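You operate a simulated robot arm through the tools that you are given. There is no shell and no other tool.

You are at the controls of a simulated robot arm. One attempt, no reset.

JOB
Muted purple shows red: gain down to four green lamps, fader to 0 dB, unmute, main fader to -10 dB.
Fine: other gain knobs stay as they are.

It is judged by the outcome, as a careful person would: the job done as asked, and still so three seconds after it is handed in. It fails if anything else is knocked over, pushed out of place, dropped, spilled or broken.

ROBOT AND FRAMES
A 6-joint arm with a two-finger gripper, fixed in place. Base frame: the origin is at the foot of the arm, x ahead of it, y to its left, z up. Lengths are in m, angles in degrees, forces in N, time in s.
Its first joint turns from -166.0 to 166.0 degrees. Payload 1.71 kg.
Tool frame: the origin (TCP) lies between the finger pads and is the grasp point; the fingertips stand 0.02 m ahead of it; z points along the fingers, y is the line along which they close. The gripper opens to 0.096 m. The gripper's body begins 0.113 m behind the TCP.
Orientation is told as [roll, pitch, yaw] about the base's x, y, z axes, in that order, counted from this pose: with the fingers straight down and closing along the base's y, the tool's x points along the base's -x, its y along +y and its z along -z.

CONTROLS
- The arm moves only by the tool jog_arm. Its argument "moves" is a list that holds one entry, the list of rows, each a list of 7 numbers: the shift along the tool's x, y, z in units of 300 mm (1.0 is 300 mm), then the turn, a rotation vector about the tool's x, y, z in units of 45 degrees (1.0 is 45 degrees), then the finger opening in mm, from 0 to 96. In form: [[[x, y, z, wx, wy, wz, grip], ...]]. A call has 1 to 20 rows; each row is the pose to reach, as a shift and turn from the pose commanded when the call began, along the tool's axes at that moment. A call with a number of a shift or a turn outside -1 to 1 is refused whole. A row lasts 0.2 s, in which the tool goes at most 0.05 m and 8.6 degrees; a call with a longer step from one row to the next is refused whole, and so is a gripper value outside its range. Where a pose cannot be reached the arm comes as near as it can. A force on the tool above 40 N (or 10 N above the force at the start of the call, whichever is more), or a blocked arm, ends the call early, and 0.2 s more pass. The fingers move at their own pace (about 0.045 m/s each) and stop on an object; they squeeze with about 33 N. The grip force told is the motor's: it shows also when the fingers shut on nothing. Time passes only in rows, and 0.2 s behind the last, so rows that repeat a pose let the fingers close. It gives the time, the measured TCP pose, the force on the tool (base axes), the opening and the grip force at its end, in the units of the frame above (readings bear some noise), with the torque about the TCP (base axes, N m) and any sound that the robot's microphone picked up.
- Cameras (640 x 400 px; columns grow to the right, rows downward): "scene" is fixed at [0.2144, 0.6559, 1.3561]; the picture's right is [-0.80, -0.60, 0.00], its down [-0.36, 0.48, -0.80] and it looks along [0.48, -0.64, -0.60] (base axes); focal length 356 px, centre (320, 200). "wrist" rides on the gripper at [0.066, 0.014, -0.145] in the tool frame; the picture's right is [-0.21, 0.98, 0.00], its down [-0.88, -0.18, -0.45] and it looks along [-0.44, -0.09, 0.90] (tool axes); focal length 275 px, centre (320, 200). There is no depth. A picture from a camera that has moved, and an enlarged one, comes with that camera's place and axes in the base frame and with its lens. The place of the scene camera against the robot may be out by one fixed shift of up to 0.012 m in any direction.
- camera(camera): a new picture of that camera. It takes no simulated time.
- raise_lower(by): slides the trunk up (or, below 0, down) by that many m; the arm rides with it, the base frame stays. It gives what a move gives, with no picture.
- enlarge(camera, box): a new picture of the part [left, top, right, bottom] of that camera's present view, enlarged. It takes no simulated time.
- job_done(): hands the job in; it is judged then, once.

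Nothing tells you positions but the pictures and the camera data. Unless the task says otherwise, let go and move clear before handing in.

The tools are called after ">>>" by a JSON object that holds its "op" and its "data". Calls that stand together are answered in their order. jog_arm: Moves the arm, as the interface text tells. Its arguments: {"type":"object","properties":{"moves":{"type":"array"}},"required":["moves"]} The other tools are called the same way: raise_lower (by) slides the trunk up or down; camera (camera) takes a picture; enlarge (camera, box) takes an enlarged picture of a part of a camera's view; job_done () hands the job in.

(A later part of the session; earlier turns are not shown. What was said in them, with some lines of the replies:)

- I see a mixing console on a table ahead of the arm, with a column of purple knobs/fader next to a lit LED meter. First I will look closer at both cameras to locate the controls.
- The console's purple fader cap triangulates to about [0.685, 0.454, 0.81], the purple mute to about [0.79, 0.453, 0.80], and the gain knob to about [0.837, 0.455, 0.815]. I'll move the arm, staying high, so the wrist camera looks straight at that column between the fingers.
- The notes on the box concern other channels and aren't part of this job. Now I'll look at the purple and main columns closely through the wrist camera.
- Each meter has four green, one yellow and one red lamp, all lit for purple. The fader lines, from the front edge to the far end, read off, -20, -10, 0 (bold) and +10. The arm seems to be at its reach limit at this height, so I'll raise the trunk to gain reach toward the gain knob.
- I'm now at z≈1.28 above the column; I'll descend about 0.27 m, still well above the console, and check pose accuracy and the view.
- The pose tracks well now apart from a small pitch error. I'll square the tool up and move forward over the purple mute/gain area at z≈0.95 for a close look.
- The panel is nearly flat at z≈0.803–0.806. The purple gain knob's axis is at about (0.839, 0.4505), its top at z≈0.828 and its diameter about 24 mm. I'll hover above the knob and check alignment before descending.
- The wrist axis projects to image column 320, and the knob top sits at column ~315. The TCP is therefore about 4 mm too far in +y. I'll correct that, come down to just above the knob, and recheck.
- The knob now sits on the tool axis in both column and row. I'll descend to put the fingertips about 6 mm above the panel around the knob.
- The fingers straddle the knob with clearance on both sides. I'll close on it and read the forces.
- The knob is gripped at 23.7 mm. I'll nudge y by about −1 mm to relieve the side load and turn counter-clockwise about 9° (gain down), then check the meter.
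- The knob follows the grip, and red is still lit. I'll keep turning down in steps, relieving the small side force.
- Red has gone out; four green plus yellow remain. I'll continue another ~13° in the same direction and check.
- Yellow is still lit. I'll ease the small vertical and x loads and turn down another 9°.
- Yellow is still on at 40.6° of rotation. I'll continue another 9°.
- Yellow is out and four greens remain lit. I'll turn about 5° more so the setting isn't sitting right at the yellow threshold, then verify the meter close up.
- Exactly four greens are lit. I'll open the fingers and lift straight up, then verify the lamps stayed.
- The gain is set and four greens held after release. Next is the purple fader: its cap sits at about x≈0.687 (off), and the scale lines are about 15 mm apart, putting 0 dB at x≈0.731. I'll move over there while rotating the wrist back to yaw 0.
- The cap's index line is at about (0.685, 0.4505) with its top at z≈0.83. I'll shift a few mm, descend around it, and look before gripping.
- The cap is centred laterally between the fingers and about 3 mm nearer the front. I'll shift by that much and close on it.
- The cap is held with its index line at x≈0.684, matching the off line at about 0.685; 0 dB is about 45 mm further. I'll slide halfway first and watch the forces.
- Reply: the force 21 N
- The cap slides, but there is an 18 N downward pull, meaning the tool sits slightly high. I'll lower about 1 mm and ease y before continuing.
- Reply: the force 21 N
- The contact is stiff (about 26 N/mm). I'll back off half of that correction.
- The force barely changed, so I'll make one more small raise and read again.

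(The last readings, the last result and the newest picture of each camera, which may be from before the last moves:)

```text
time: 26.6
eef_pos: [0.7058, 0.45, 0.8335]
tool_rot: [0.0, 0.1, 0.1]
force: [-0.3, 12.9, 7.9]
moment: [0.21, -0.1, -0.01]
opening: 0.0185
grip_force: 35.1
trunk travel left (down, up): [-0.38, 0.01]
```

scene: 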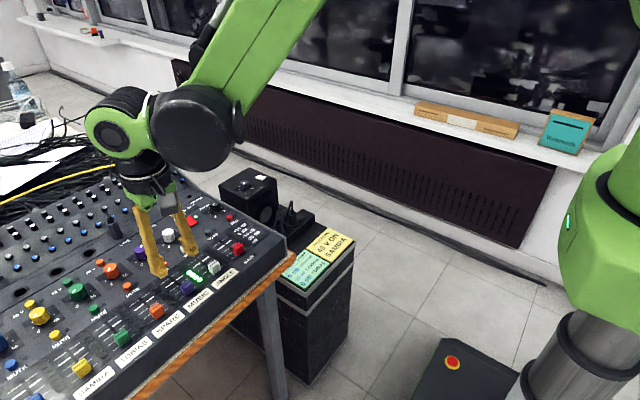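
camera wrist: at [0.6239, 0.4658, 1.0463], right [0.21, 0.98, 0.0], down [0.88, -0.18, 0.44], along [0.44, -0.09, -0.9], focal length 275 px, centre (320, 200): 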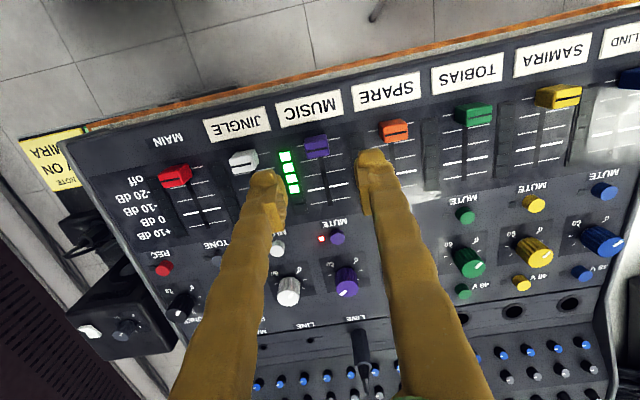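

The vertical load is now small. I'll relieve y and slide on toward the 0 dB line.

>>> {"op": "jog_arm", "data": {"moves": [[[0, 0.003, -0.0007, 0, 0, 0, 12], [-0.02, 0.003, -0.0007, 0, 0, 0, 12], [-0.04, 0.003, -0.0007, 0, 0, 0, 12], [-0.06, 0.003, -0.0007, 0, 0, 0, 12], [-0.075, 0.003, -0.0007, 0, 0, 0, 12], [-0.075, 0.003, -0.0007, 0, 0, 0, 12]]]}}

>>> {"op": "enlarge", "data": {"camera": "wrist", "box": [220, 90, 420, 215]}}

>>> {"op": "enlarge", "data": {"camera": "scene", "box": [140, 230, 220, 290]}}

```text
time: 28.0
eef_pos: [0.729, 0.4503, 0.8333]
tool_rot: [0.0, 0.1, 0.0]
force: [-0.8, -4.8, -4.8]
moment: [-0.06, 0.03, -0.02]
opening: 0.0184
grip_force: 34.9
trunk travel left (down, up): [-0.38, 0.01]
```

```text
3.20 times, centred on (320, 152) of wrist
camera zoom: at [0.6638, 0.4639, 0.9772], right [0.21, 0.98, 0.0], down [0.88, -0.18, 0.44], along [0.44, -0.09, -0.9], focal length 881 px, centre (320, 352)
```

zoom: 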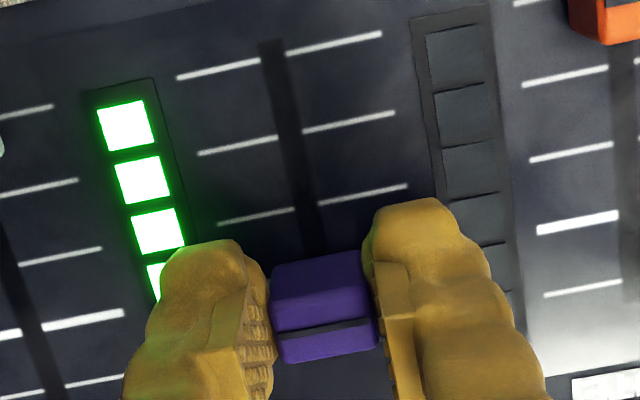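

```text
6.67 times, centred on (180, 260) of scene
camera zoom: at [0.2144, 0.6559, 1.3561], right [-0.8, -0.6, 0.0], down [-0.36, 0.48, -0.8], along [0.48, -0.64, -0.6], focal length 2370 px, centre (1253, -200)
```

zoom: 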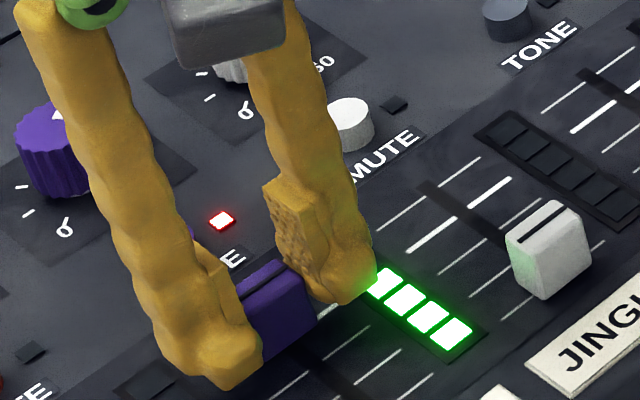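

The cap seems within about 1–2 mm of the 0 dB line. I'll release it, lift, and place the wrist camera directly above the fader (no parallax, image row ~63) to measure it properly.

>>> {"op": "jog_arm", "data": {"moves": [[[0, 0, 0, 0, 0, 0, 28], [0, 0, 0, 0, 0, 0, 44], [0, 0, 0, 0, 0, 0, 44], [0, 0, -0.08, 0, 0, 0, 44], [0, 0, -0.2, 0, 0, 0, 44], [0, 0, -0.33, 0, 0, 0, 44], [-0.11, -0.02, -0.33, 0, 0, 0, 30], [-0.223, -0.043, -0.33, 0, 0, 0, 20], [-0.223, -0.043, -0.33, 0, 0, 0, 20]]]}}

>>> {"op": "camera", "data": {"camera": "wrist"}}

>>> {"op": "enlarge", "data": {"camera": "wrist", "box": [270, 20, 370, 100]}}

>>> {"op": "enlarge", "data": {"camera": "scene", "box": [130, 230, 250, 320]}}

```text
time: 30.0
eef_pos: [0.796, 0.4361, 0.934]
tool_rot: [0.0, 0.0, 0.0]
force: [1.2, -0.3, 0.0]
moment: [0.0, 0.01, -0.01]
opening: 0.0202
grip_force: 0.1
trunk travel left (down, up): [-0.38, 0.01]
```

```text
taken
camera wrist: at [0.7289, 0.4499, 1.0775], right [0.21, 0.98, 0.0], down [0.88, -0.18, 0.44], along [0.44, -0.09, -0.9], focal length 275 px, centre (320, 200)
```

wrist: 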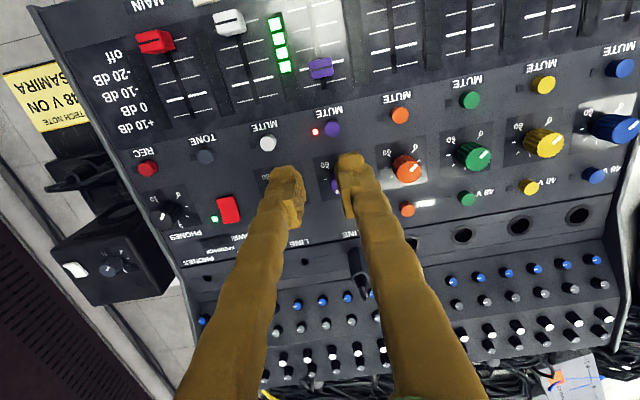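

```text
5.00 times, centred on (320, 60) of wrist
camera zoom: at [0.7289, 0.4499, 1.0775], right [0.21, 0.98, 0.0], down [0.88, -0.18, 0.44], along [0.44, -0.09, -0.9], focal length 1376 px, centre (320, 900)
```

zoom: 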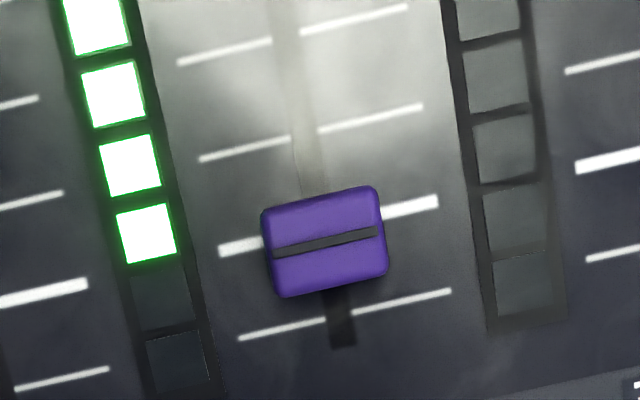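

```text
4.44 times, centred on (190, 275) of scene
camera zoom: at [0.2144, 0.6559, 1.3561], right [-0.8, -0.6, 0.0], down [-0.36, 0.48, -0.8], along [0.48, -0.64, -0.6], focal length 1580 px, centre (898, -133)
```

zoom: 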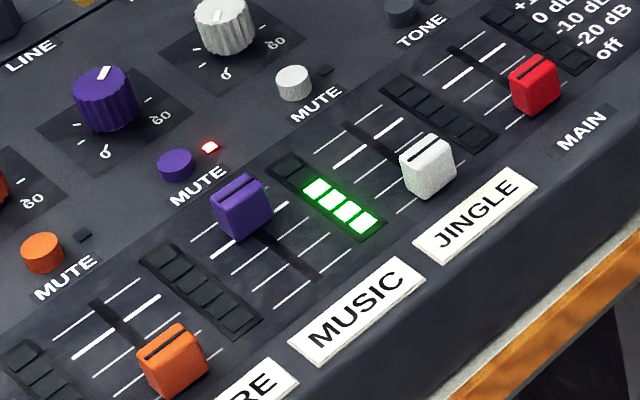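

From directly above, the cap's line is about 2.1 mm past the bold 0 dB line (toward +10) after parallax correction. I'll retrace, regrip, and pull it back by that amount.

>>> {"op": "jog_arm", "data": {"moves": [[[0.11, 0.02, 0, 0, 0, 0, 44], [0.219, 0.043, 0, 0, 0, 0, 44], [0.219, 0.043, 0.13, 0, 0, 0, 44], [0.219, 0.043, 0.24, 0, 0, 0, 44], [0.219, 0.043, 0.3, 0, 0, 0, 44], [0.219, 0.043, 0.331, 0, 0, 0, 44], [0.219, 0.043, 0.331, 0, 0, 0, 44]]]}}

>>> {"op": "enlarge", "data": {"camera": "wrist", "box": [220, 90, 420, 215]}}

```text
time: 31.6
eef_pos: [0.7273, 0.4506, 0.8345]
tool_rot: [0.0, 0.0, 0.0]
force: [-0.8, -0.7, -1.2]
moment: [-0.03, 0.04, -0.01]
opening: 0.044
grip_force: 0.0
trunk travel left (down, up): [-0.38, 0.01]
```

```text
3.20 times, centred on (320, 152) of wrist
camera zoom: at [0.6624, 0.4638, 0.9785], right [0.21, 0.98, 0.0], down [0.88, -0.18, 0.44], along [0.44, -0.09, -0.9], focal length 881 px, centre (320, 352)
```

zoom: 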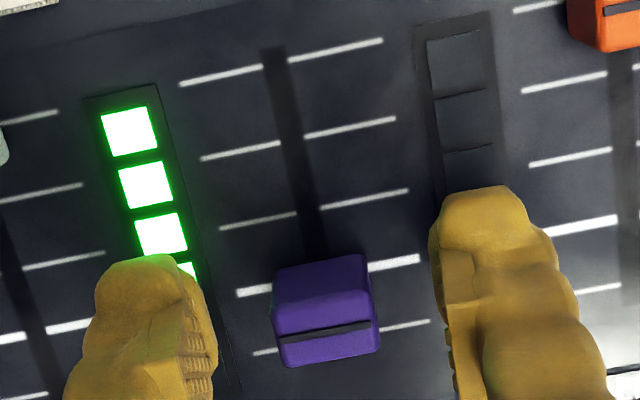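

The cap is centred between the fingers again. I'll close, then draw it back 2.1 mm toward the front and check the forces.

>>> {"op": "jog_arm", "data": {"moves": [[[0, 0, 0.0025, 0, 0, 0, 34], [0, 0, 0.0025, 0, 0, 0, 22], [0, 0, 0.0025, 0, 0, 0, 12], [0, 0, 0.0025, 0, 0, 0, 12]]]}}

>>> {"op": "enlarge", "data": {"camera": "wrist", "box": [220, 90, 420, 215]}}

```text
time: 32.6
eef_pos: [0.7286, 0.4493, 0.8345]
tool_rot: [0.1, -0.1, 0.0]
force: [-0.8, -0.6, 0.1]
moment: [-0.02, 0.03, -0.01]
opening: 0.0183
grip_force: 34.9
trunk travel left (down, up): [-0.38, 0.01]
```

```text
3.20 times, centred on (320, 152) of wrist
camera zoom: at [0.6633, 0.4638, 0.9771], right [0.21, 0.98, 0.0], down [0.88, -0.18, 0.44], along [0.44, -0.09, -0.9], focal length 881 px, centre (320, 352)
```

zoom: 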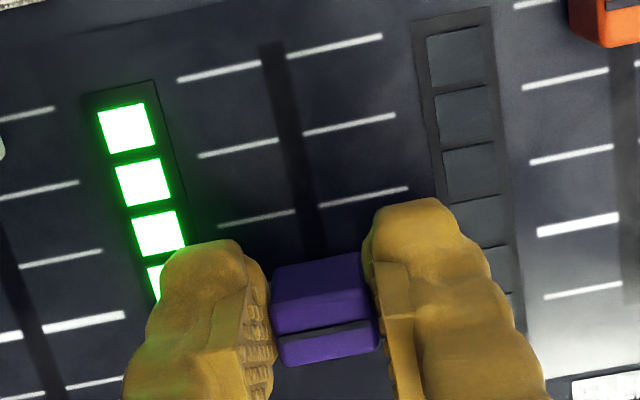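

Forces are near zero. Now I'll pull back 2.1 mm.

>>> {"op": "jog_arm", "data": {"moves": [[[0.0035, 0, 0, 0, 0, 0, 12], [0.007, 0, 0, 0, 0, 0, 12], [0.007, 0, 0, 0, 0, 0, 12]]]}}

>>> {"op": "enlarge", "data": {"camera": "wrist", "box": [220, 90, 420, 215]}}

```text
time: 33.4
eef_pos: [0.7276, 0.4523, 0.8326]
tool_rot: [0.1, 0.0, -0.1]
force: [1.1, 4.3, 4.3]
moment: [0.08, -0.02, 0.01]
opening: 0.0183
grip_force: 35.1
trunk travel left (down, up): [-0.38, 0.01]
```

```text
3.20 times, centred on (320, 152) of wrist
camera zoom: at [0.6613, 0.4637, 0.9771], right [0.21, 0.98, 0.0], down [0.88, -0.18, 0.45], along [0.44, -0.09, -0.9], focal length 881 px, centre (320, 352)
```

zoom: 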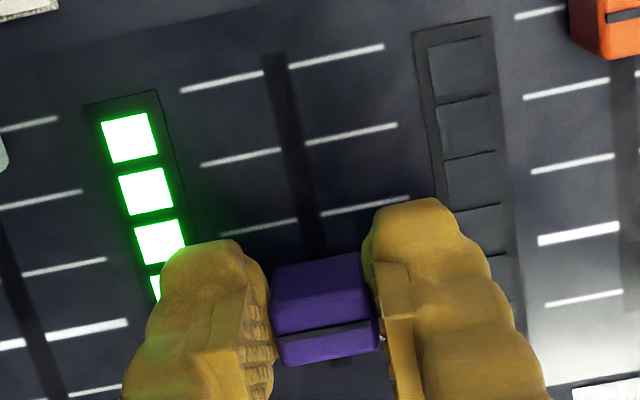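

The surface features shifted by about 2 mm with the cap fixed in the grip. I'll release, lift, and re-measure from directly above.

>>> {"op": "jog_arm", "data": {"moves": [[[0, 0, 0, 0, 0, 0, 28], [0, 0, 0, 0, 0, 0, 44], [0, 0, 0, 0, 0, 0, 44], [0, 0, -0.08, 0, 0, 0, 44], [0, 0, -0.2, 0, 0, 0, 44], [0, 0, -0.33, 0, 0, 0, 44], [-0.11, -0.02, -0.33, 0, 0, 0, 30], [-0.226, -0.043, -0.33, 0, 0, 0, 10], [-0.226, -0.043, -0.33, 0, 0, 0, 0]]]}}

>>> {"op": "enlarge", "data": {"camera": "wrist", "box": [270, 20, 370, 100]}}

>>> {"op": "camera", "data": {"camera": "wrist"}}

>>> {"op": "enlarge", "data": {"camera": "scene", "box": [130, 230, 250, 320]}}

```text
time: 35.4
eef_pos: [0.7946, 0.4356, 0.9316]
tool_rot: [0.1, 0.0, 0.0]
force: [1.0, 0.1, 0.4]
moment: [-0.02, -0.02, -0.01]
opening: 0.0
grip_force: 17.1
trunk travel left (down, up): [-0.38, 0.01]
```

```text
5.00 times, centred on (320, 60) of wrist
camera zoom: at [0.7298, 0.4505, 1.0752], right [0.21, 0.98, 0.0], down [0.88, -0.18, 0.44], along [0.44, -0.09, -0.9], focal length 1376 px, centre (320, 900)
```

zoom: 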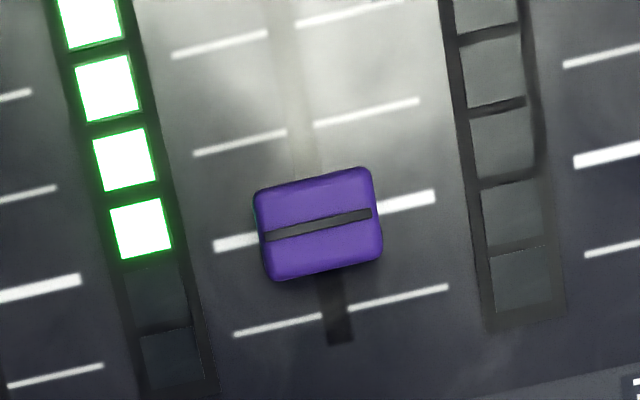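

```text
taken
camera wrist: at [0.7298, 0.4505, 1.0752], right [0.21, 0.98, 0.0], down [0.88, -0.18, 0.44], along [0.44, -0.09, -0.9], focal length 275 px, centre (320, 200)
```

wrist: 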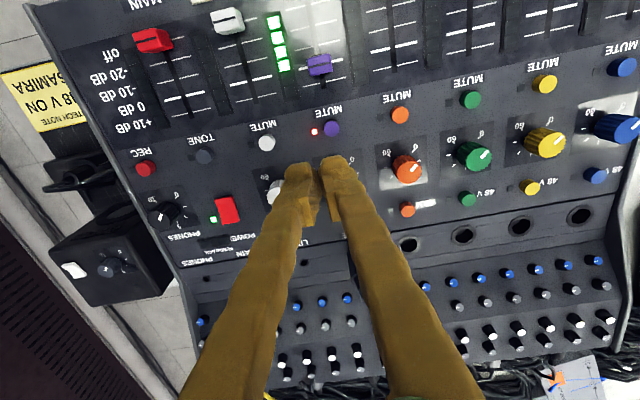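

```text
4.44 times, centred on (190, 275) of scene
camera zoom: at [0.2144, 0.6559, 1.3561], right [-0.8, -0.6, 0.0], down [-0.36, 0.48, -0.8], along [0.48, -0.64, -0.6], focal length 1580 px, centre (898, -133)
```

zoom: 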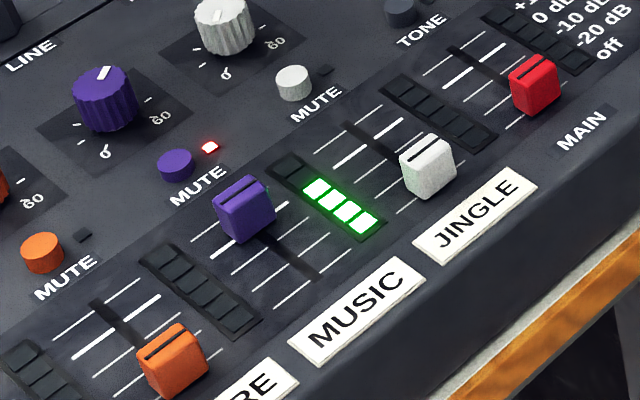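

The fader is now within about 0.3 mm of 0 dB. Next is unmuting: the purple mute button is at about (0.787, 0.450) with its top at z≈0.809. With the fingers closed I'll hover the tips about 20 mm above it.

>>> {"op": "jog_arm", "data": {"moves": [[[0.027, 0.0467, 0.07, 0, 0, 0, 0], [0.027, 0.0467, 0.17, 0, 0, 0, 0], [0.027, 0.0467, 0.24, 0, 0, 0, 0], [0.027, 0.0467, 0.272, 0, 0, 0, 0], [0.027, 0.0467, 0.272, 0, 0, 0, 0]]]}}

>>> {"op": "camera", "data": {"camera": "wrist"}}

>>> {"op": "enlarge", "data": {"camera": "wrist", "box": [270, 100, 370, 200]}}

>>> {"op": "enlarge", "data": {"camera": "scene", "box": [120, 220, 220, 290]}}

```text
time: 36.6
eef_pos: [0.7875, 0.4508, 0.8493]
tool_rot: [0.0, 0.0, 0.0]
force: [-0.2, 0.9, -0.2]
moment: [-0.01, 0.0, 0.0]
opening: 0.0
grip_force: 28.8
trunk travel left (down, up): [-0.38, 0.01]
```

```text
taken
camera wrist: at [0.7221, 0.4646, 0.9927], right [0.21, 0.98, 0.0], down [0.88, -0.18, 0.44], along [0.44, -0.09, -0.9], focal length 275 px, centre (320, 200)
```

wrist: 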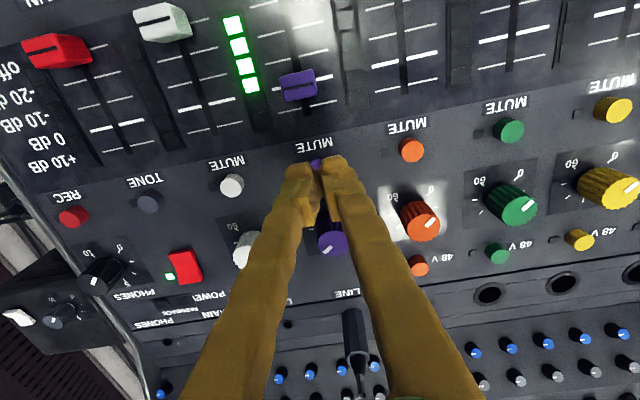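

```text
4.00 times, centred on (320, 150) of wrist
camera zoom: at [0.7221, 0.4646, 0.9927], right [0.21, 0.98, 0.0], down [0.88, -0.18, 0.44], along [0.44, -0.09, -0.9], focal length 1101 px, centre (320, 400)
```

zoom: 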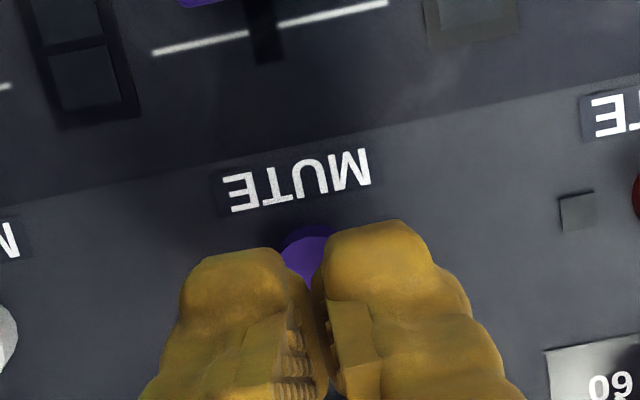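

```text
5.71 times, centred on (170, 255) of scene
camera zoom: at [0.2144, 0.6559, 1.3561], right [-0.8, -0.6, 0.0], down [-0.36, 0.48, -0.8], along [0.48, -0.64, -0.6], focal length 2032 px, centre (1177, -114)
```

zoom: 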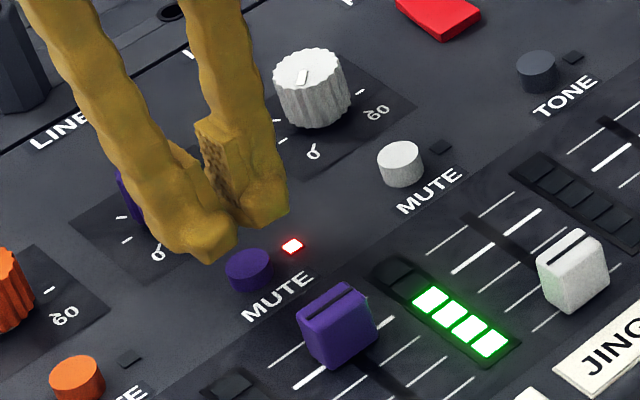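

The tips are centred over the mute button. I'll come down to just above it, then press slowly in a separate call.

>>> {"op": "jog_arm", "data": {"moves": [[[0, 0, 0.03, 0, 0, 0, 0], [0, 0, 0.05, 0, 0, 0, 0], [0, 0, 0.058, 0, 0, 0, 0], [0, 0, 0.058, 0, 0, 0, 0]]]}}

>>> {"op": "enlarge", "data": {"camera": "scene", "box": [120, 220, 220, 290]}}

>>> {"op": "enlarge", "data": {"camera": "wrist", "box": [270, 100, 370, 200]}}

```text
time: 37.6
eef_pos: [0.7881, 0.4506, 0.8328]
tool_rot: [0.0, -0.1, 0.1]
force: [-0.1, -0.3, 0.4]
moment: [-0.02, -0.02, 0.03]
opening: 0.0001
grip_force: 29.6
trunk travel left (down, up): [-0.38, 0.01]
```

```text
5.71 times, centred on (170, 255) of scene
camera zoom: at [0.2144, 0.6559, 1.3561], right [-0.8, -0.6, 0.0], down [-0.36, 0.48, -0.8], along [0.48, -0.64, -0.6], focal length 2032 px, centre (1177, -114)
```

zoom: 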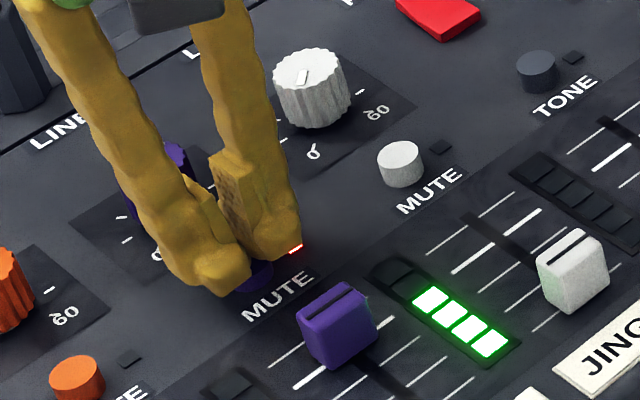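

```text
4.00 times, centred on (320, 150) of wrist
camera zoom: at [0.722, 0.4645, 0.9763], right [0.21, 0.98, 0.0], down [0.88, -0.18, 0.44], along [0.44, -0.09, -0.9], focal length 1101 px, centre (320, 400)
```

zoom: 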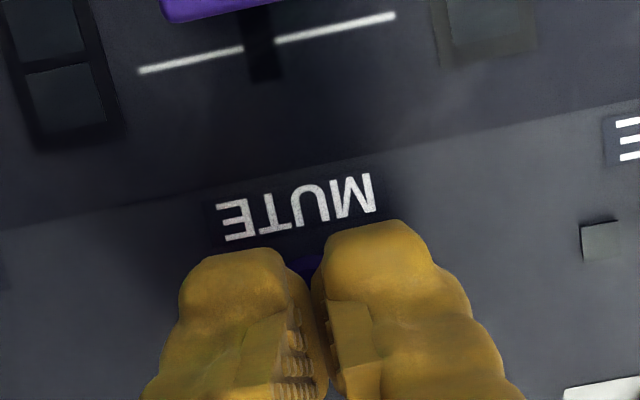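

The tips are about 4 mm above the button with no contact yet. I'll press slowly in ~1 mm steps.

>>> {"op": "jog_arm", "data": {"moves": [[[0, 0, 0.007, 0, 0, 0, 0], [0, 0, 0.011, 0, 0, 0, 0], [0, 0, 0.0145, 0, 0, 0, 0], [0, 0, 0.018, 0, 0, 0, 0]]]}}

>>> {"op": "enlarge", "data": {"camera": "scene", "box": [120, 220, 220, 290]}}

```text
time: 38.6
eef_pos: [0.7875, 0.4517, 0.826]
tool_rot: [0.1, 0.0, 0.0]
force: [0.3, -1.6, 1.9]
moment: [-0.04, -0.01, 0.0]
opening: 0.006
grip_force: 29.5
trunk travel left (down, up): [-0.38, 0.01]
```

```text
5.71 times, centred on (170, 255) of scene
camera zoom: at [0.2144, 0.6559, 1.3561], right [-0.8, -0.6, 0.0], down [-0.36, 0.48, -0.8], along [0.48, -0.64, -0.6], focal length 2032 px, centre (1177, -114)
```

zoom: 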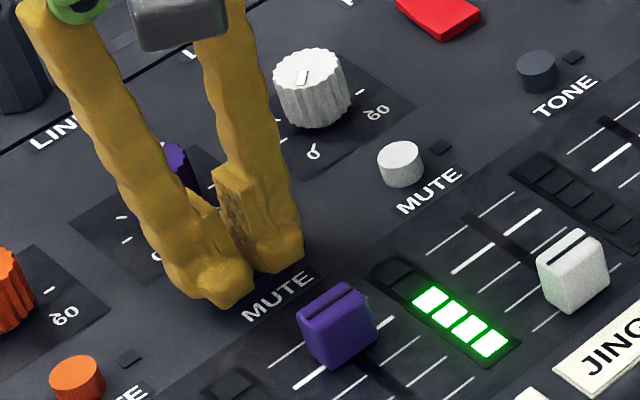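

The button wedged slightly between the fingertips (opening went to 6 mm), and the LED is hidden by a finger. I'll lift off and check whether it toggled.

>>> {"op": "jog_arm", "data": {"moves": [[[0, 0, -0.02, 0, 0, 0, 6], [0, 0, -0.07, 0, 0, 0, 6], [0, 0, -0.12, 0, 0, 0, 0], [0, 0, -0.12, 0, 0, 0, 0]]]}}

>>> {"op": "enlarge", "data": {"camera": "scene", "box": [120, 220, 220, 290]}}

>>> {"op": "enlarge", "data": {"camera": "wrist", "box": [270, 100, 370, 200]}}

```text
time: 39.6
eef_pos: [0.7874, 0.453, 0.8636]
tool_rot: [-0.1, -0.1, 0.0]
force: [0.2, 1.0, 0.3]
moment: [0.0, -0.06, 0.02]
opening: 0.0
grip_force: 29.1
trunk travel left (down, up): [-0.38, 0.01]
```

```text
5.71 times, centred on (170, 255) of scene
camera zoom: at [0.2144, 0.6559, 1.3561], right [-0.8, -0.6, 0.0], down [-0.36, 0.48, -0.8], along [0.48, -0.64, -0.6], focal length 2032 px, centre (1177, -114)
```

zoom: 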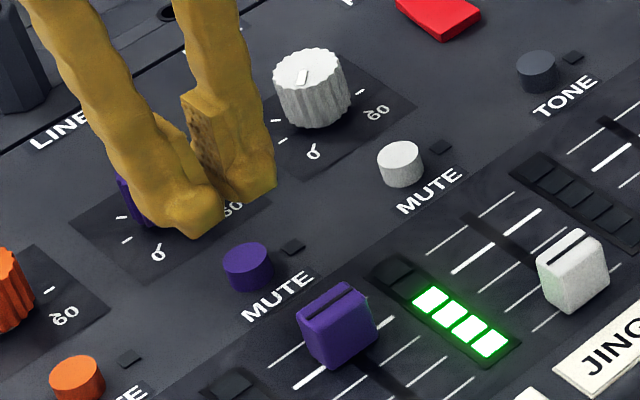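

```text
4.00 times, centred on (320, 150) of wrist
camera zoom: at [0.7211, 0.4658, 1.0071], right [0.21, 0.98, 0.0], down [0.88, -0.18, 0.45], along [0.44, -0.09, -0.9], focal length 1101 px, centre (320, 400)
```

zoom: 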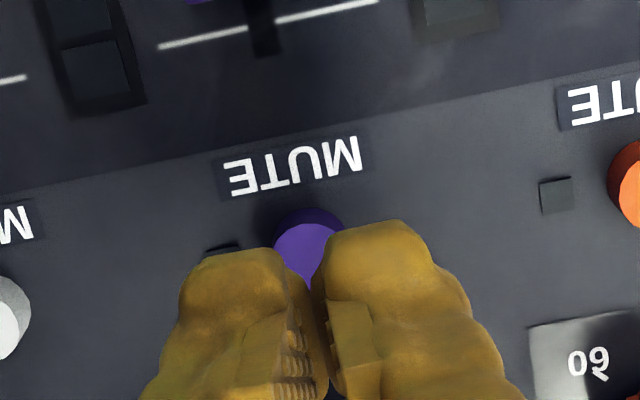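

The mute LED is off and the meter still shows four greens, so purple is unmuted. Next is the main fader: I'll lift and place the wrist camera straight above the red fader to measure cap and scale.

>>> {"op": "jog_arm", "data": {"moves": [[[0, 0, -0.12, 0, 0, 0, 0], [0.01, -0.06, -0.25, 0, 0, 0, 20], [0.03, -0.2, -0.25, 0, 0, 0, 30], [0.05, -0.34, -0.25, 0, 0, 0, 44], [0.071, -0.478, -0.25, 0, 0, 0, 44], [0.071, -0.478, -0.25, 0, 0, 0, 44]]]}}

>>> {"op": "camera", "data": {"camera": "wrist"}}

>>> {"op": "enlarge", "data": {"camera": "wrist", "box": [260, 10, 380, 110]}}

>>> {"op": "enlarge", "data": {"camera": "scene", "box": [140, 200, 280, 300]}}

```text
time: 41.0
eef_pos: [0.7676, 0.3077, 0.9377]
tool_rot: [0.1, 0.0, 0.0]
force: [0.2, -0.1, 0.1]
moment: [0.07, -0.03, 0.01]
opening: 0.044
grip_force: 0.1
trunk travel left (down, up): [-0.38, 0.01]
```

```text
taken
camera wrist: at [0.7015, 0.3206, 1.0815], right [0.21, 0.98, 0.0], down [0.88, -0.18, 0.44], along [0.44, -0.09, -0.9], focal length 275 px, centre (320, 200)
```

wrist: 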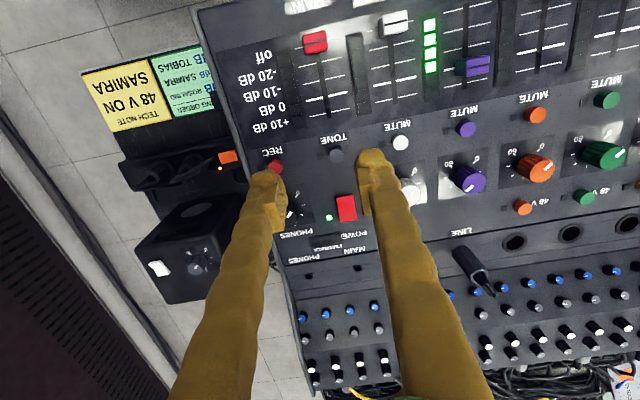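

```text
4.00 times, centred on (320, 60) of wrist
camera zoom: at [0.7015, 0.3206, 1.0815], right [0.21, 0.98, 0.0], down [0.88, -0.18, 0.44], along [0.44, -0.09, -0.9], focal length 1101 px, centre (320, 760)
```

zoom: 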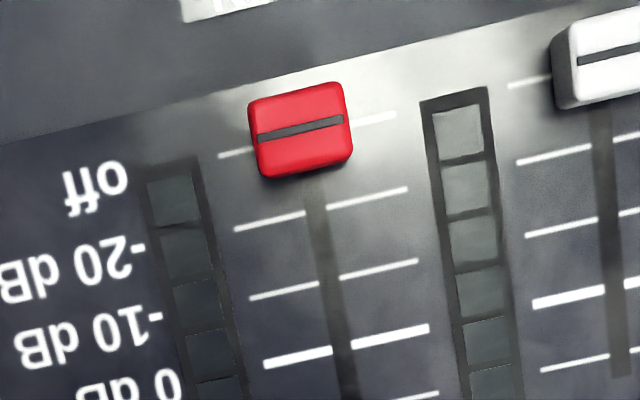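

```text
4.00 times, centred on (210, 250) of scene
camera zoom: at [0.2144, 0.6559, 1.3561], right [-0.8, -0.6, 0.0], down [-0.36, 0.48, -0.8], along [0.48, -0.64, -0.6], focal length 1422 px, centre (760, 0)
```

zoom: 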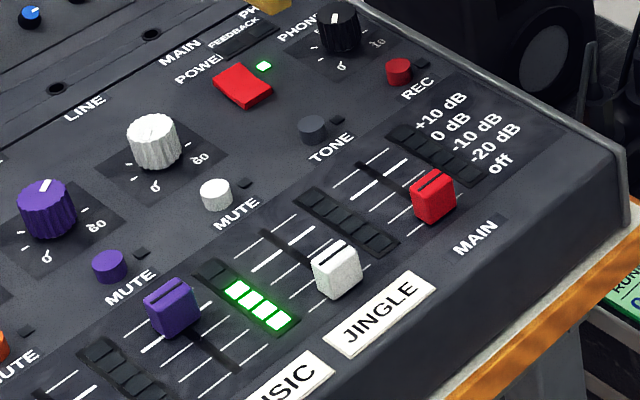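

The main (red) cap sits exactly on its off line at x≈0.686, y≈0.320; the -10 dB line is about 29.6 mm further at x≈0.7157. I'll hover over the cap with the fingers open.

>>> {"op": "jog_arm", "data": {"moves": [[[0.09, 0.015, 0, 0, 0, 0, 44], [0.18, 0.03, 0, 0, 0, 0, 44], [0.272, 0.044, 0.06, 0, 0, 0, 44], [0.272, 0.044, 0.16, 0, 0, 0, 44], [0.272, 0.044, 0.23, 0, 0, 0, 44], [0.272, 0.044, 0.23, 0, 0, 0, 44]]]}}

>>> {"op": "camera", "data": {"camera": "wrist"}}

>>> {"op": "enlarge", "data": {"camera": "wrist", "box": [220, 90, 420, 215]}}

```text
time: 42.4
eef_pos: [0.6851, 0.3209, 0.8672]
tool_rot: [0.0, 0.1, 0.0]
force: [0.5, -0.1, 0.6]
moment: [-0.02, 0.01, 0.01]
opening: 0.0441
grip_force: 0.1
trunk travel left (down, up): [-0.38, 0.01]
```

```text
taken
camera wrist: at [0.6191, 0.3341, 1.012], right [0.21, 0.98, 0.0], down [0.88, -0.18, 0.45], along [0.44, -0.09, -0.9], focal length 275 px, centre (320, 200)
```

wrist: 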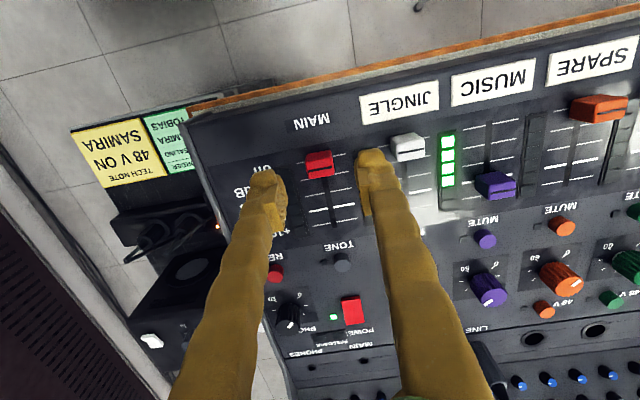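

```text
3.20 times, centred on (320, 152) of wrist
camera zoom: at [0.6191, 0.3341, 1.012], right [0.21, 0.98, 0.0], down [0.88, -0.18, 0.45], along [0.44, -0.09, -0.9], focal length 881 px, centre (320, 352)
```

zoom: 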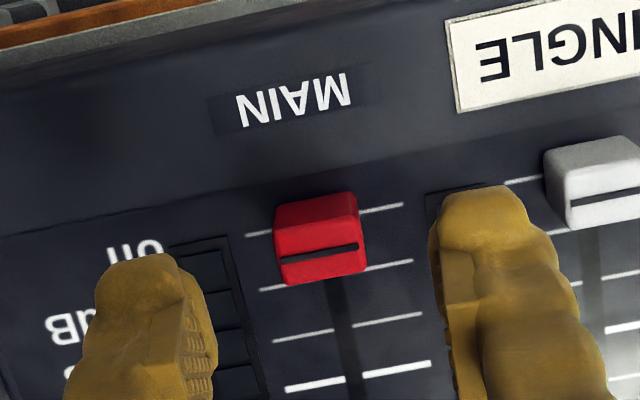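

The cap is on the tool axis. I'll descend and grip it.

>>> {"op": "jog_arm", "data": {"moves": [[[0, 0, 0.05, 0, 0, 0, 44], [0, 0, 0.09, 0, 0, 0, 44], [0, 0, 0.112, 0, 0, 0, 44], [0, 0, 0.112, 0, 0, 0, 34], [0, 0, 0.112, 0, 0, 0, 22], [0, 0, 0.112, 0, 0, 0, 12], [0, 0, 0.112, 0, 0, 0, 12]]]}}

>>> {"op": "enlarge", "data": {"camera": "wrist", "box": [220, 90, 420, 215]}}

>>> {"op": "enlarge", "data": {"camera": "scene", "box": [140, 200, 280, 300]}}

```text
time: 44.0
eef_pos: [0.6852, 0.3202, 0.8341]
tool_rot: [0.0, -0.1, -0.1]
force: [-0.4, -8.8, -7.2]
moment: [-0.15, 0.01, -0.02]
opening: 0.0185
grip_force: 35.2
trunk travel left (down, up): [-0.38, 0.01]
```

```text
3.20 times, centred on (320, 152) of wrist
camera zoom: at [0.62, 0.3339, 0.9786], right [0.21, 0.98, 0.0], down [0.88, -0.18, 0.44], along [0.44, -0.09, -0.9], focal length 881 px, centre (320, 352)
```

zoom: 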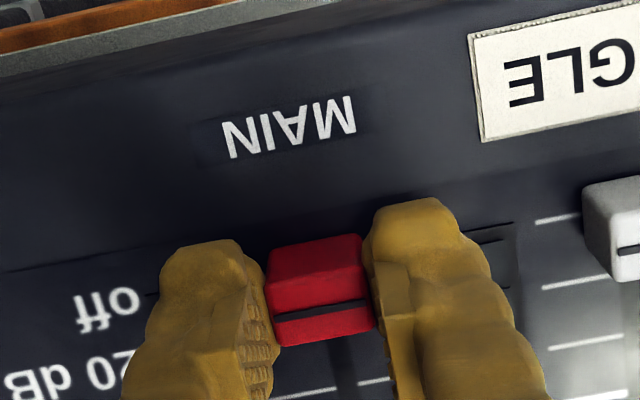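

```text
4.00 times, centred on (210, 250) of scene
camera zoom: at [0.2144, 0.6559, 1.3561], right [-0.8, -0.6, 0.0], down [-0.36, 0.48, -0.8], along [0.48, -0.64, -0.6], focal length 1422 px, centre (760, 0)
```

zoom: 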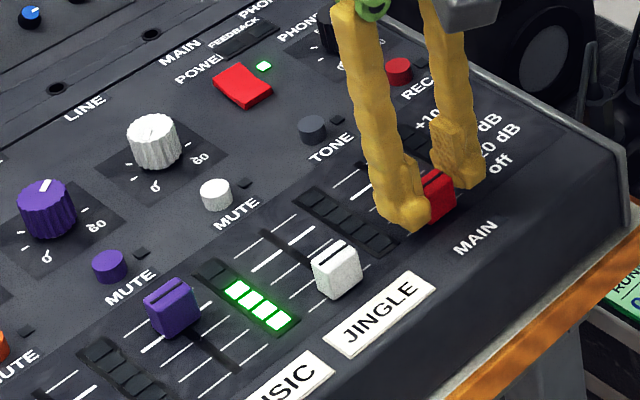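

The main cap is gripped. I'll slide it +15 mm first, checking the forces.

>>> {"op": "jog_arm", "data": {"moves": [[[0, -0.0025, 0.001, 0, 0, 0, 12], [-0.015, -0.0025, 0.001, 0, 0, 0, 12], [-0.035, -0.0025, 0.001, 0, 0, 0, 12], [-0.05, -0.0025, 0.001, 0, 0, 0, 12], [-0.05, -0.0025, 0.001, 0, 0, 0, 12]]]}}

```text
time: 45.2
eef_pos: [0.7006, 0.3196, 0.8339]
tool_rot: [0.1, 0.0, 0.0]
force: [-0.1, -2.0, -20.0]
moment: [-0.02, 0.06, -0.03]
opening: 0.0184
grip_force: 35.1
trunk travel left (down, up): [-0.38, 0.01]
```

A 20 N downward pull has built up, so I'll lower about 0.6 mm and complete the slide of another 14.5 mm.

>>> {"op": "jog_arm", "data": {"moves": [[[0, 0, 0.002, 0, 0, 0, 12], [-0.015, 0, 0.002, 0, 0, 0, 12], [-0.035, 0, 0.002, 0, 0, 0, 12], [-0.0483, 0, 0.002, 0, 0, 0, 12], [-0.0483, 0, 0.002, 0, 0, 0, 12]]]}}

>>> {"op": "enlarge", "data": {"camera": "wrist", "box": [220, 90, 420, 215]}}

```text
time: 46.4
eef_pos: [0.7151, 0.3201, 0.8349]
tool_rot: [0.0, 0.0, -0.1]
force: [-0.2, -0.9, 5.5]
moment: [-0.01, 0.06, -0.02]
opening: 0.0185
grip_force: 35.0
trunk travel left (down, up): [-0.38, 0.01]
```

```text
3.20 times, centred on (320, 152) of wrist
camera zoom: at [0.6487, 0.3338, 0.9787], right [0.21, 0.98, 0.0], down [0.88, -0.18, 0.45], along [0.44, -0.09, -0.9], focal length 881 px, centre (320, 352)
```

zoom: 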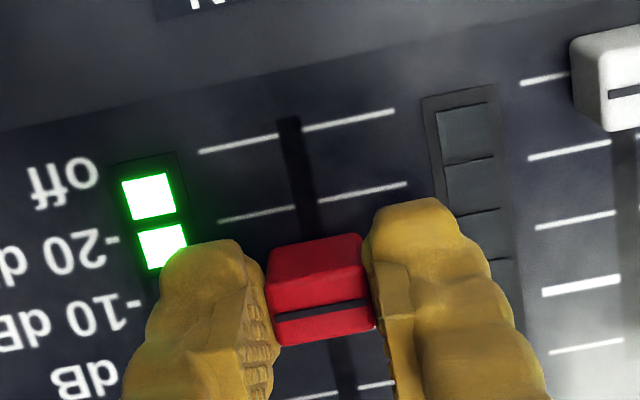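

The main meter now shows signal. I'll release, lift, and measure from straight above.

>>> {"op": "jog_arm", "data": {"moves": [[[0, 0, 0, 0, 0, 0, 28], [0, 0, 0, 0, 0, 0, 44], [0, 0, 0, 0, 0, 0, 44], [0, 0, -0.08, 0, 0, 0, 44], [0, 0, -0.2, 0, 0, 0, 44], [0, 0, -0.33, 0, 0, 0, 44], [-0.11, -0.02, -0.33, 0, 0, 0, 44], [-0.223, -0.043, -0.33, 0, 0, 0, 44], [-0.223, -0.043, -0.33, 0, 0, 0, 44]]]}}

>>> {"op": "enlarge", "data": {"camera": "wrist", "box": [270, 20, 370, 100]}}

>>> {"op": "camera", "data": {"camera": "wrist"}}

>>> {"op": "enlarge", "data": {"camera": "scene", "box": [140, 200, 280, 300]}}

```text
time: 48.4
eef_pos: [0.7809, 0.3053, 0.9339]
tool_rot: [0.1, 0.0, 0.0]
force: [-0.3, -0.7, 0.6]
moment: [0.03, 0.03, 0.02]
opening: 0.0441
grip_force: 0.1
trunk travel left (down, up): [-0.38, 0.01]
```

```text
5.00 times, centred on (320, 60) of wrist
camera zoom: at [0.7152, 0.3208, 1.0775], right [0.21, 0.98, 0.0], down [0.88, -0.18, 0.44], along [0.44, -0.09, -0.9], focal length 1376 px, centre (320, 900)
```

zoom: 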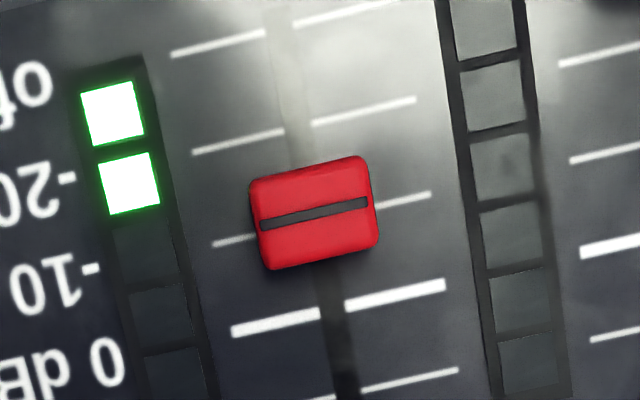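

```text
taken
camera wrist: at [0.7152, 0.3208, 1.0775], right [0.21, 0.98, 0.0], down [0.88, -0.18, 0.44], along [0.44, -0.09, -0.9], focal length 275 px, centre (320, 200)
```

wrist: 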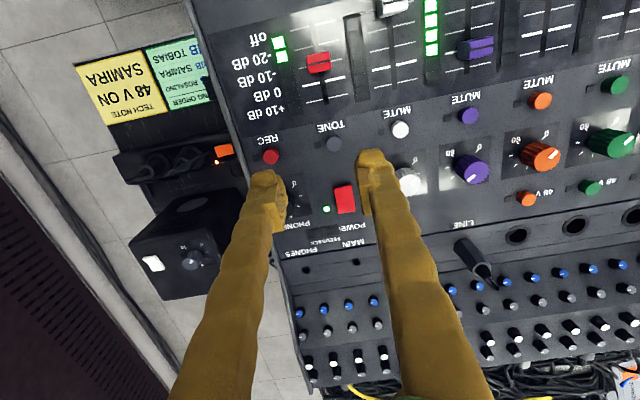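

```text
4.00 times, centred on (210, 250) of scene
camera zoom: at [0.2144, 0.6559, 1.3561], right [-0.8, -0.6, 0.0], down [-0.36, 0.48, -0.8], along [0.48, -0.64, -0.6], focal length 1422 px, centre (760, 0)
```

zoom: 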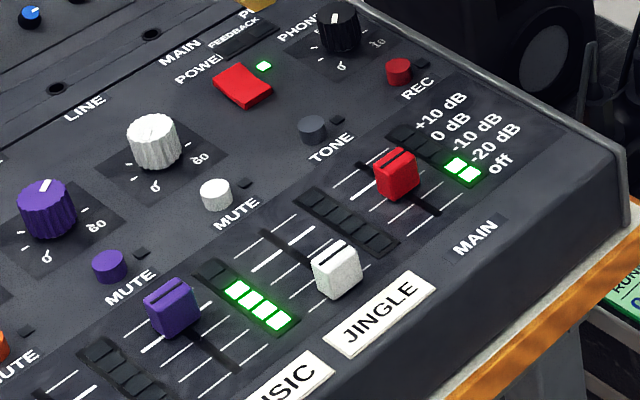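

The main cap is about 1.3 mm short of the -10 dB line. I'll regrip and nudge it forward by that amount.

>>> {"op": "jog_arm", "data": {"moves": [[[0.11, 0.02, 0, 0, 0, 0, 44], [0.223, 0.043, 0, 0, 0, 0, 44], [0.223, 0.043, 0.13, 0, 0, 0, 44], [0.223, 0.043, 0.24, 0, 0, 0, 44], [0.223, 0.043, 0.3, 0, 0, 0, 44], [0.223, 0.043, 0.33, 0, 0, 0, 44], [0.223, 0.043, 0.33, 0, 0, 0, 34], [0.223, 0.043, 0.33, 0, 0, 0, 22], [0.223, 0.043, 0.33, 0, 0, 0, 12], [0.223, 0.043, 0.33, 0, 0, 0, 12]]]}}

>>> {"op": "enlarge", "data": {"camera": "wrist", "box": [220, 90, 420, 215]}}

```text
time: 50.6
eef_pos: [0.7151, 0.3201, 0.835]
tool_rot: [0.0, 0.0, 0.0]
force: [-1.6, -6.7, -6.6]
moment: [-0.09, 0.03, -0.04]
opening: 0.0184
grip_force: 34.8
trunk travel left (down, up): [-0.38, 0.01]
```

```text
3.20 times, centred on (320, 152) of wrist
camera zoom: at [0.6495, 0.3339, 0.9785], right [0.21, 0.98, 0.0], down [0.88, -0.18, 0.44], along [0.44, -0.09, -0.9], focal length 881 px, centre (320, 352)
```

zoom: 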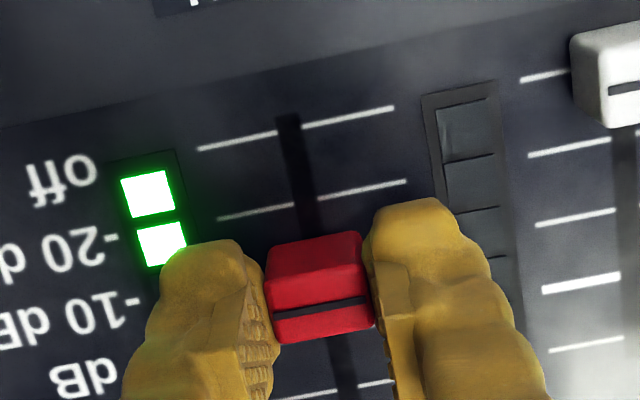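

The cap is held again. I'll move +1.35 mm and check the image shift.

>>> {"op": "jog_arm", "data": {"moves": [[[-0.0022, -0.001, 0.0005, 0, 0, 0, 12], [-0.0046, -0.001, 0.0005, 0, 0, 0, 12], [-0.0046, -0.001, 0.0005, 0, 0, 0, 12]]]}}

>>> {"op": "enlarge", "data": {"camera": "wrist", "box": [220, 90, 420, 215]}}

```text
time: 51.4
eef_pos: [0.7153, 0.3205, 0.8341]
tool_rot: [0.2, 0.0, 0.0]
force: [-1.0, 1.7, -0.3]
moment: [0.03, 0.06, 0.0]
opening: 0.0184
grip_force: 35.0
trunk travel left (down, up): [-0.38, 0.01]
```

```text
3.20 times, centred on (320, 152) of wrist
camera zoom: at [0.6502, 0.3337, 0.9785], right [0.21, 0.98, 0.0], down [0.88, -0.18, 0.44], along [0.44, -0.09, -0.9], focal length 881 px, centre (320, 352)
```

zoom: 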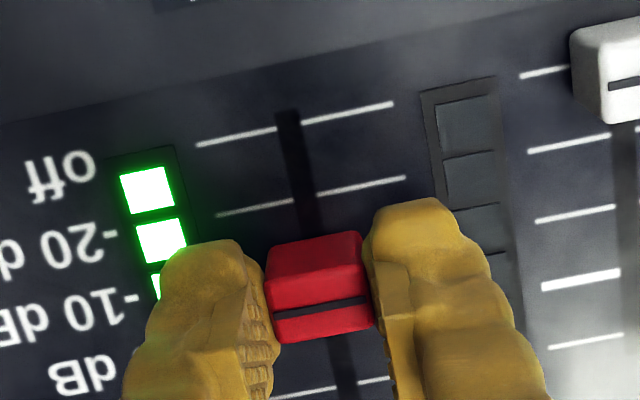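

It shifted only about 0.8 mm, so I'll move a little more.

>>> {"op": "jog_arm", "data": {"moves": [[[-0.0022, 0, 0, 0, 0, 0, 12], [-0.0022, 0, 0, 0, 0, 0, 12], [-0.0022, 0, 0, 0, 0, 0, 12]]]}}

>>> {"op": "enlarge", "data": {"camera": "wrist", "box": [220, 90, 420, 215]}}

```text
time: 52.2
eef_pos: [0.7169, 0.3204, 0.8349]
tool_rot: [-0.1, -0.1, 0.1]
force: [0.1, 5.9, 5.8]
moment: [0.08, 0.07, -0.04]
opening: 0.0185
grip_force: 34.5
trunk travel left (down, up): [-0.38, 0.01]
```

```text
3.20 times, centred on (320, 152) of wrist
camera zoom: at [0.651, 0.3337, 0.9784], right [0.21, 0.98, 0.0], down [0.88, -0.18, 0.45], along [0.44, -0.09, -0.9], focal length 881 px, centre (320, 352)
```

zoom: 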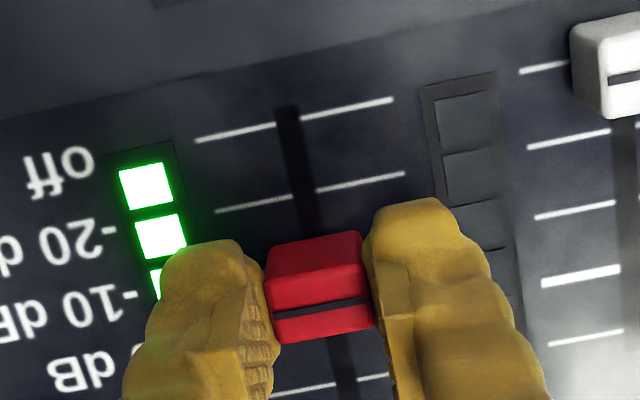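

The features have now shifted about 7 px in total (≈1.5 mm). I'll release, lift, and re-measure from above.

>>> {"op": "jog_arm", "data": {"moves": [[[0, 0, 0, 0, 0, 0, 28], [0, 0, 0, 0, 0, 0, 44], [0, 0, 0, 0, 0, 0, 44], [0, 0, -0.08, 0, 0, 0, 44], [0, 0, -0.2, 0, 0, 0, 44], [0, 0, -0.33, 0, 0, 0, 44], [-0.11, -0.02, -0.33, 0, 0, 0, 44], [-0.223, -0.043, -0.33, 0, 0, 0, 44], [-0.223, -0.043, -0.33, 0, 0, 0, 44]]]}}

>>> {"op": "enlarge", "data": {"camera": "wrist", "box": [270, 20, 370, 100]}}

>>> {"op": "enlarge", "data": {"camera": "scene", "box": [140, 200, 280, 300]}}

```text
time: 54.2
eef_pos: [0.7848, 0.3077, 0.9334]
tool_rot: [0.0, 0.1, 0.0]
force: [-0.2, -0.5, 0.2]
moment: [-0.02, 0.01, 0.03]
opening: 0.044
grip_force: 0.0
trunk travel left (down, up): [-0.38, 0.01]
```

```text
5.00 times, centred on (320, 60) of wrist
camera zoom: at [0.7188, 0.3208, 1.0771], right [0.21, 0.98, 0.0], down [0.88, -0.18, 0.44], along [0.44, -0.09, -0.9], focal length 1376 px, centre (320, 900)
```

zoom: 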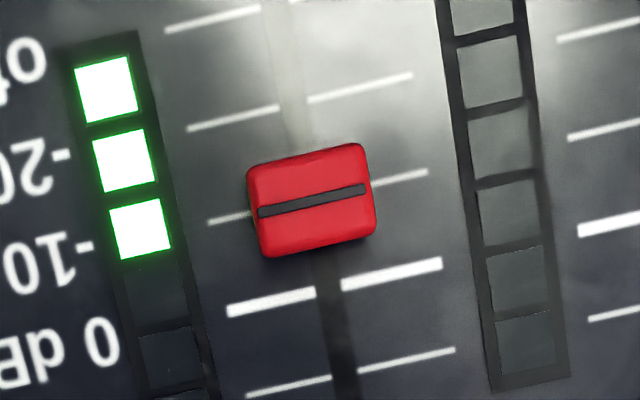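

```text
4.00 times, centred on (210, 250) of scene
camera zoom: at [0.2144, 0.6559, 1.3561], right [-0.8, -0.6, 0.0], down [-0.36, 0.48, -0.8], along [0.48, -0.64, -0.6], focal length 1422 px, centre (760, 0)
```

zoom: 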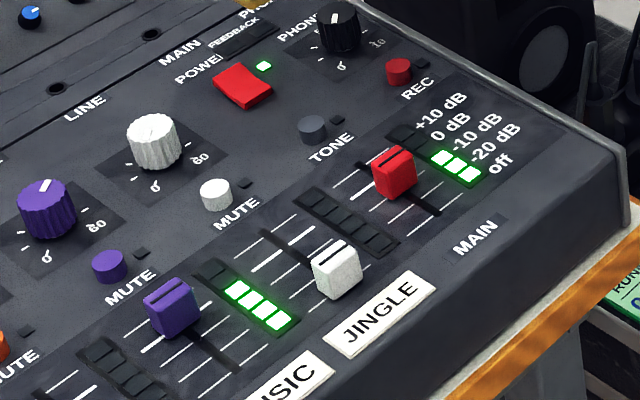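

The main fader now sits on -10 dB within about 0.5 mm. I'll retreat up and back, then check the whole console one last time.

>>> {"op": "jog_arm", "data": {"moves": [[[0, 0, -0.15, 0, 0, 0, 44], [0, 0, -0.3, 0, 0, 0, 44], [0, 0, -0.45, 0, 0, 0, 44], [0.14, 0, -0.5, 0, 0, 0, 44], [0.28, 0, -0.5, 0, 0, 0, 44], [0.42, 0, -0.5, 0, 0, 0, 44], [0.56, 0, -0.5, 0, 0, 0, 44], [0.7, 0, -0.5, 0, 0, 0, 44], [0.8, 0, -0.5, 0, 0, 0, 44], [0.8, 0, -0.5, 0, 0, 0, 44]]]}}

>>> {"op": "camera", "data": {"camera": "scene"}}

>>> {"op": "enlarge", "data": {"camera": "scene", "box": [100, 190, 290, 310]}}

>>> {"op": "enlarge", "data": {"camera": "scene", "box": [0, 140, 290, 400]}}

>>> {"op": "camera", "data": {"camera": "wrist"}}

```text
time: 56.4
eef_pos: [0.5434, 0.3064, 1.0814]
tool_rot: [-0.1, 0.0, -0.1]
force: [0.1, -0.4, 0.1]
moment: [0.0, -0.01, 0.01]
opening: 0.0437
grip_force: 0.0
trunk travel left (down, up): [-0.38, 0.01]
```

```text
taken
```

scene: 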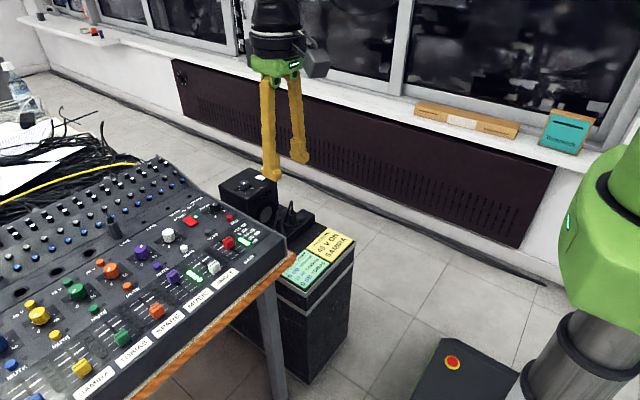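

```text
3.33 times, centred on (195, 250) of scene
camera zoom: at [0.2144, 0.6559, 1.3561], right [-0.8, -0.6, 0.0], down [-0.36, 0.48, -0.8], along [0.48, -0.64, -0.6], focal length 1185 px, centre (737, 33)
```

zoom: 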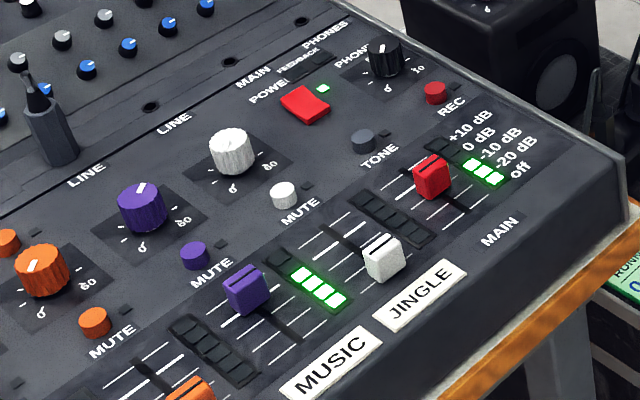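

```text
1.54 times, centred on (145, 270) of scene
camera zoom: at [0.2144, 0.6559, 1.3561], right [-0.8, -0.6, 0.0], down [-0.36, 0.48, -0.8], along [0.48, -0.64, -0.6], focal length 547 px, centre (589, 92)
```

zoom: 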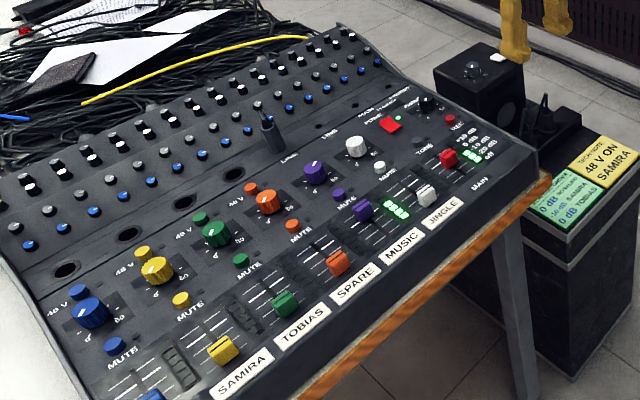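

```text
taken
camera wrist: at [0.4773, 0.3196, 1.2254], right [0.21, 0.98, 0.0], down [0.88, -0.18, 0.45], along [0.44, -0.09, -0.9], focal length 275 px, centre (320, 200)
```

wrist: 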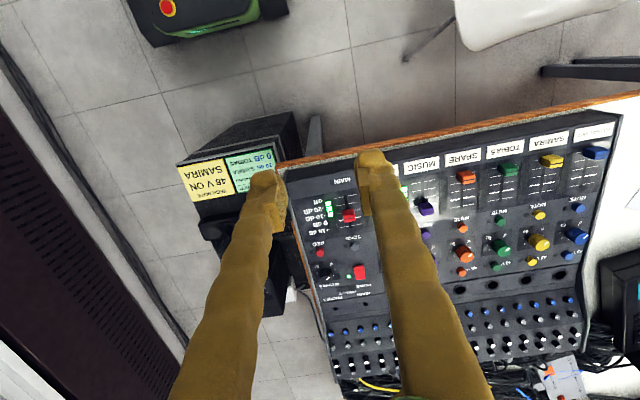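

Purple now shows four green lamps with its mute LED off, its fader is on 0 dB and the main fader is on -10 dB. The other knobs, faders, notes and plug look as they did at the start, and the arm is clear, so I'm handing in.

>>> {"op": "job_done", "data": {}}

```text
The job is handed in.
```

The purple channel and the main fader are set as you asked, and the job is handed in.

- **Gain:** turned down about 54° in all, until purple's meter shows four green lamps with yellow and red out.
- **Purple fader:** on 0 dB, within about 0.3 mm measured from directly above.
- **Mute:** purple is unmuted and its red LED is off. The button wedged the fingertips about 6 mm apart as I pressed it, but it toggled on that single press.
- **Main fader:** on -10 dB, within about 0.5 mm. Its meter now shows three green lamps.

Both faders landed 1–2 mm off on the first slide, so I regripped each once to correct it. The final pictures show the other gain knobs and the rest of the console as they were at the start. I ignored the "48 V ON SAMIRA" and running-order notes, since they concern other channels.
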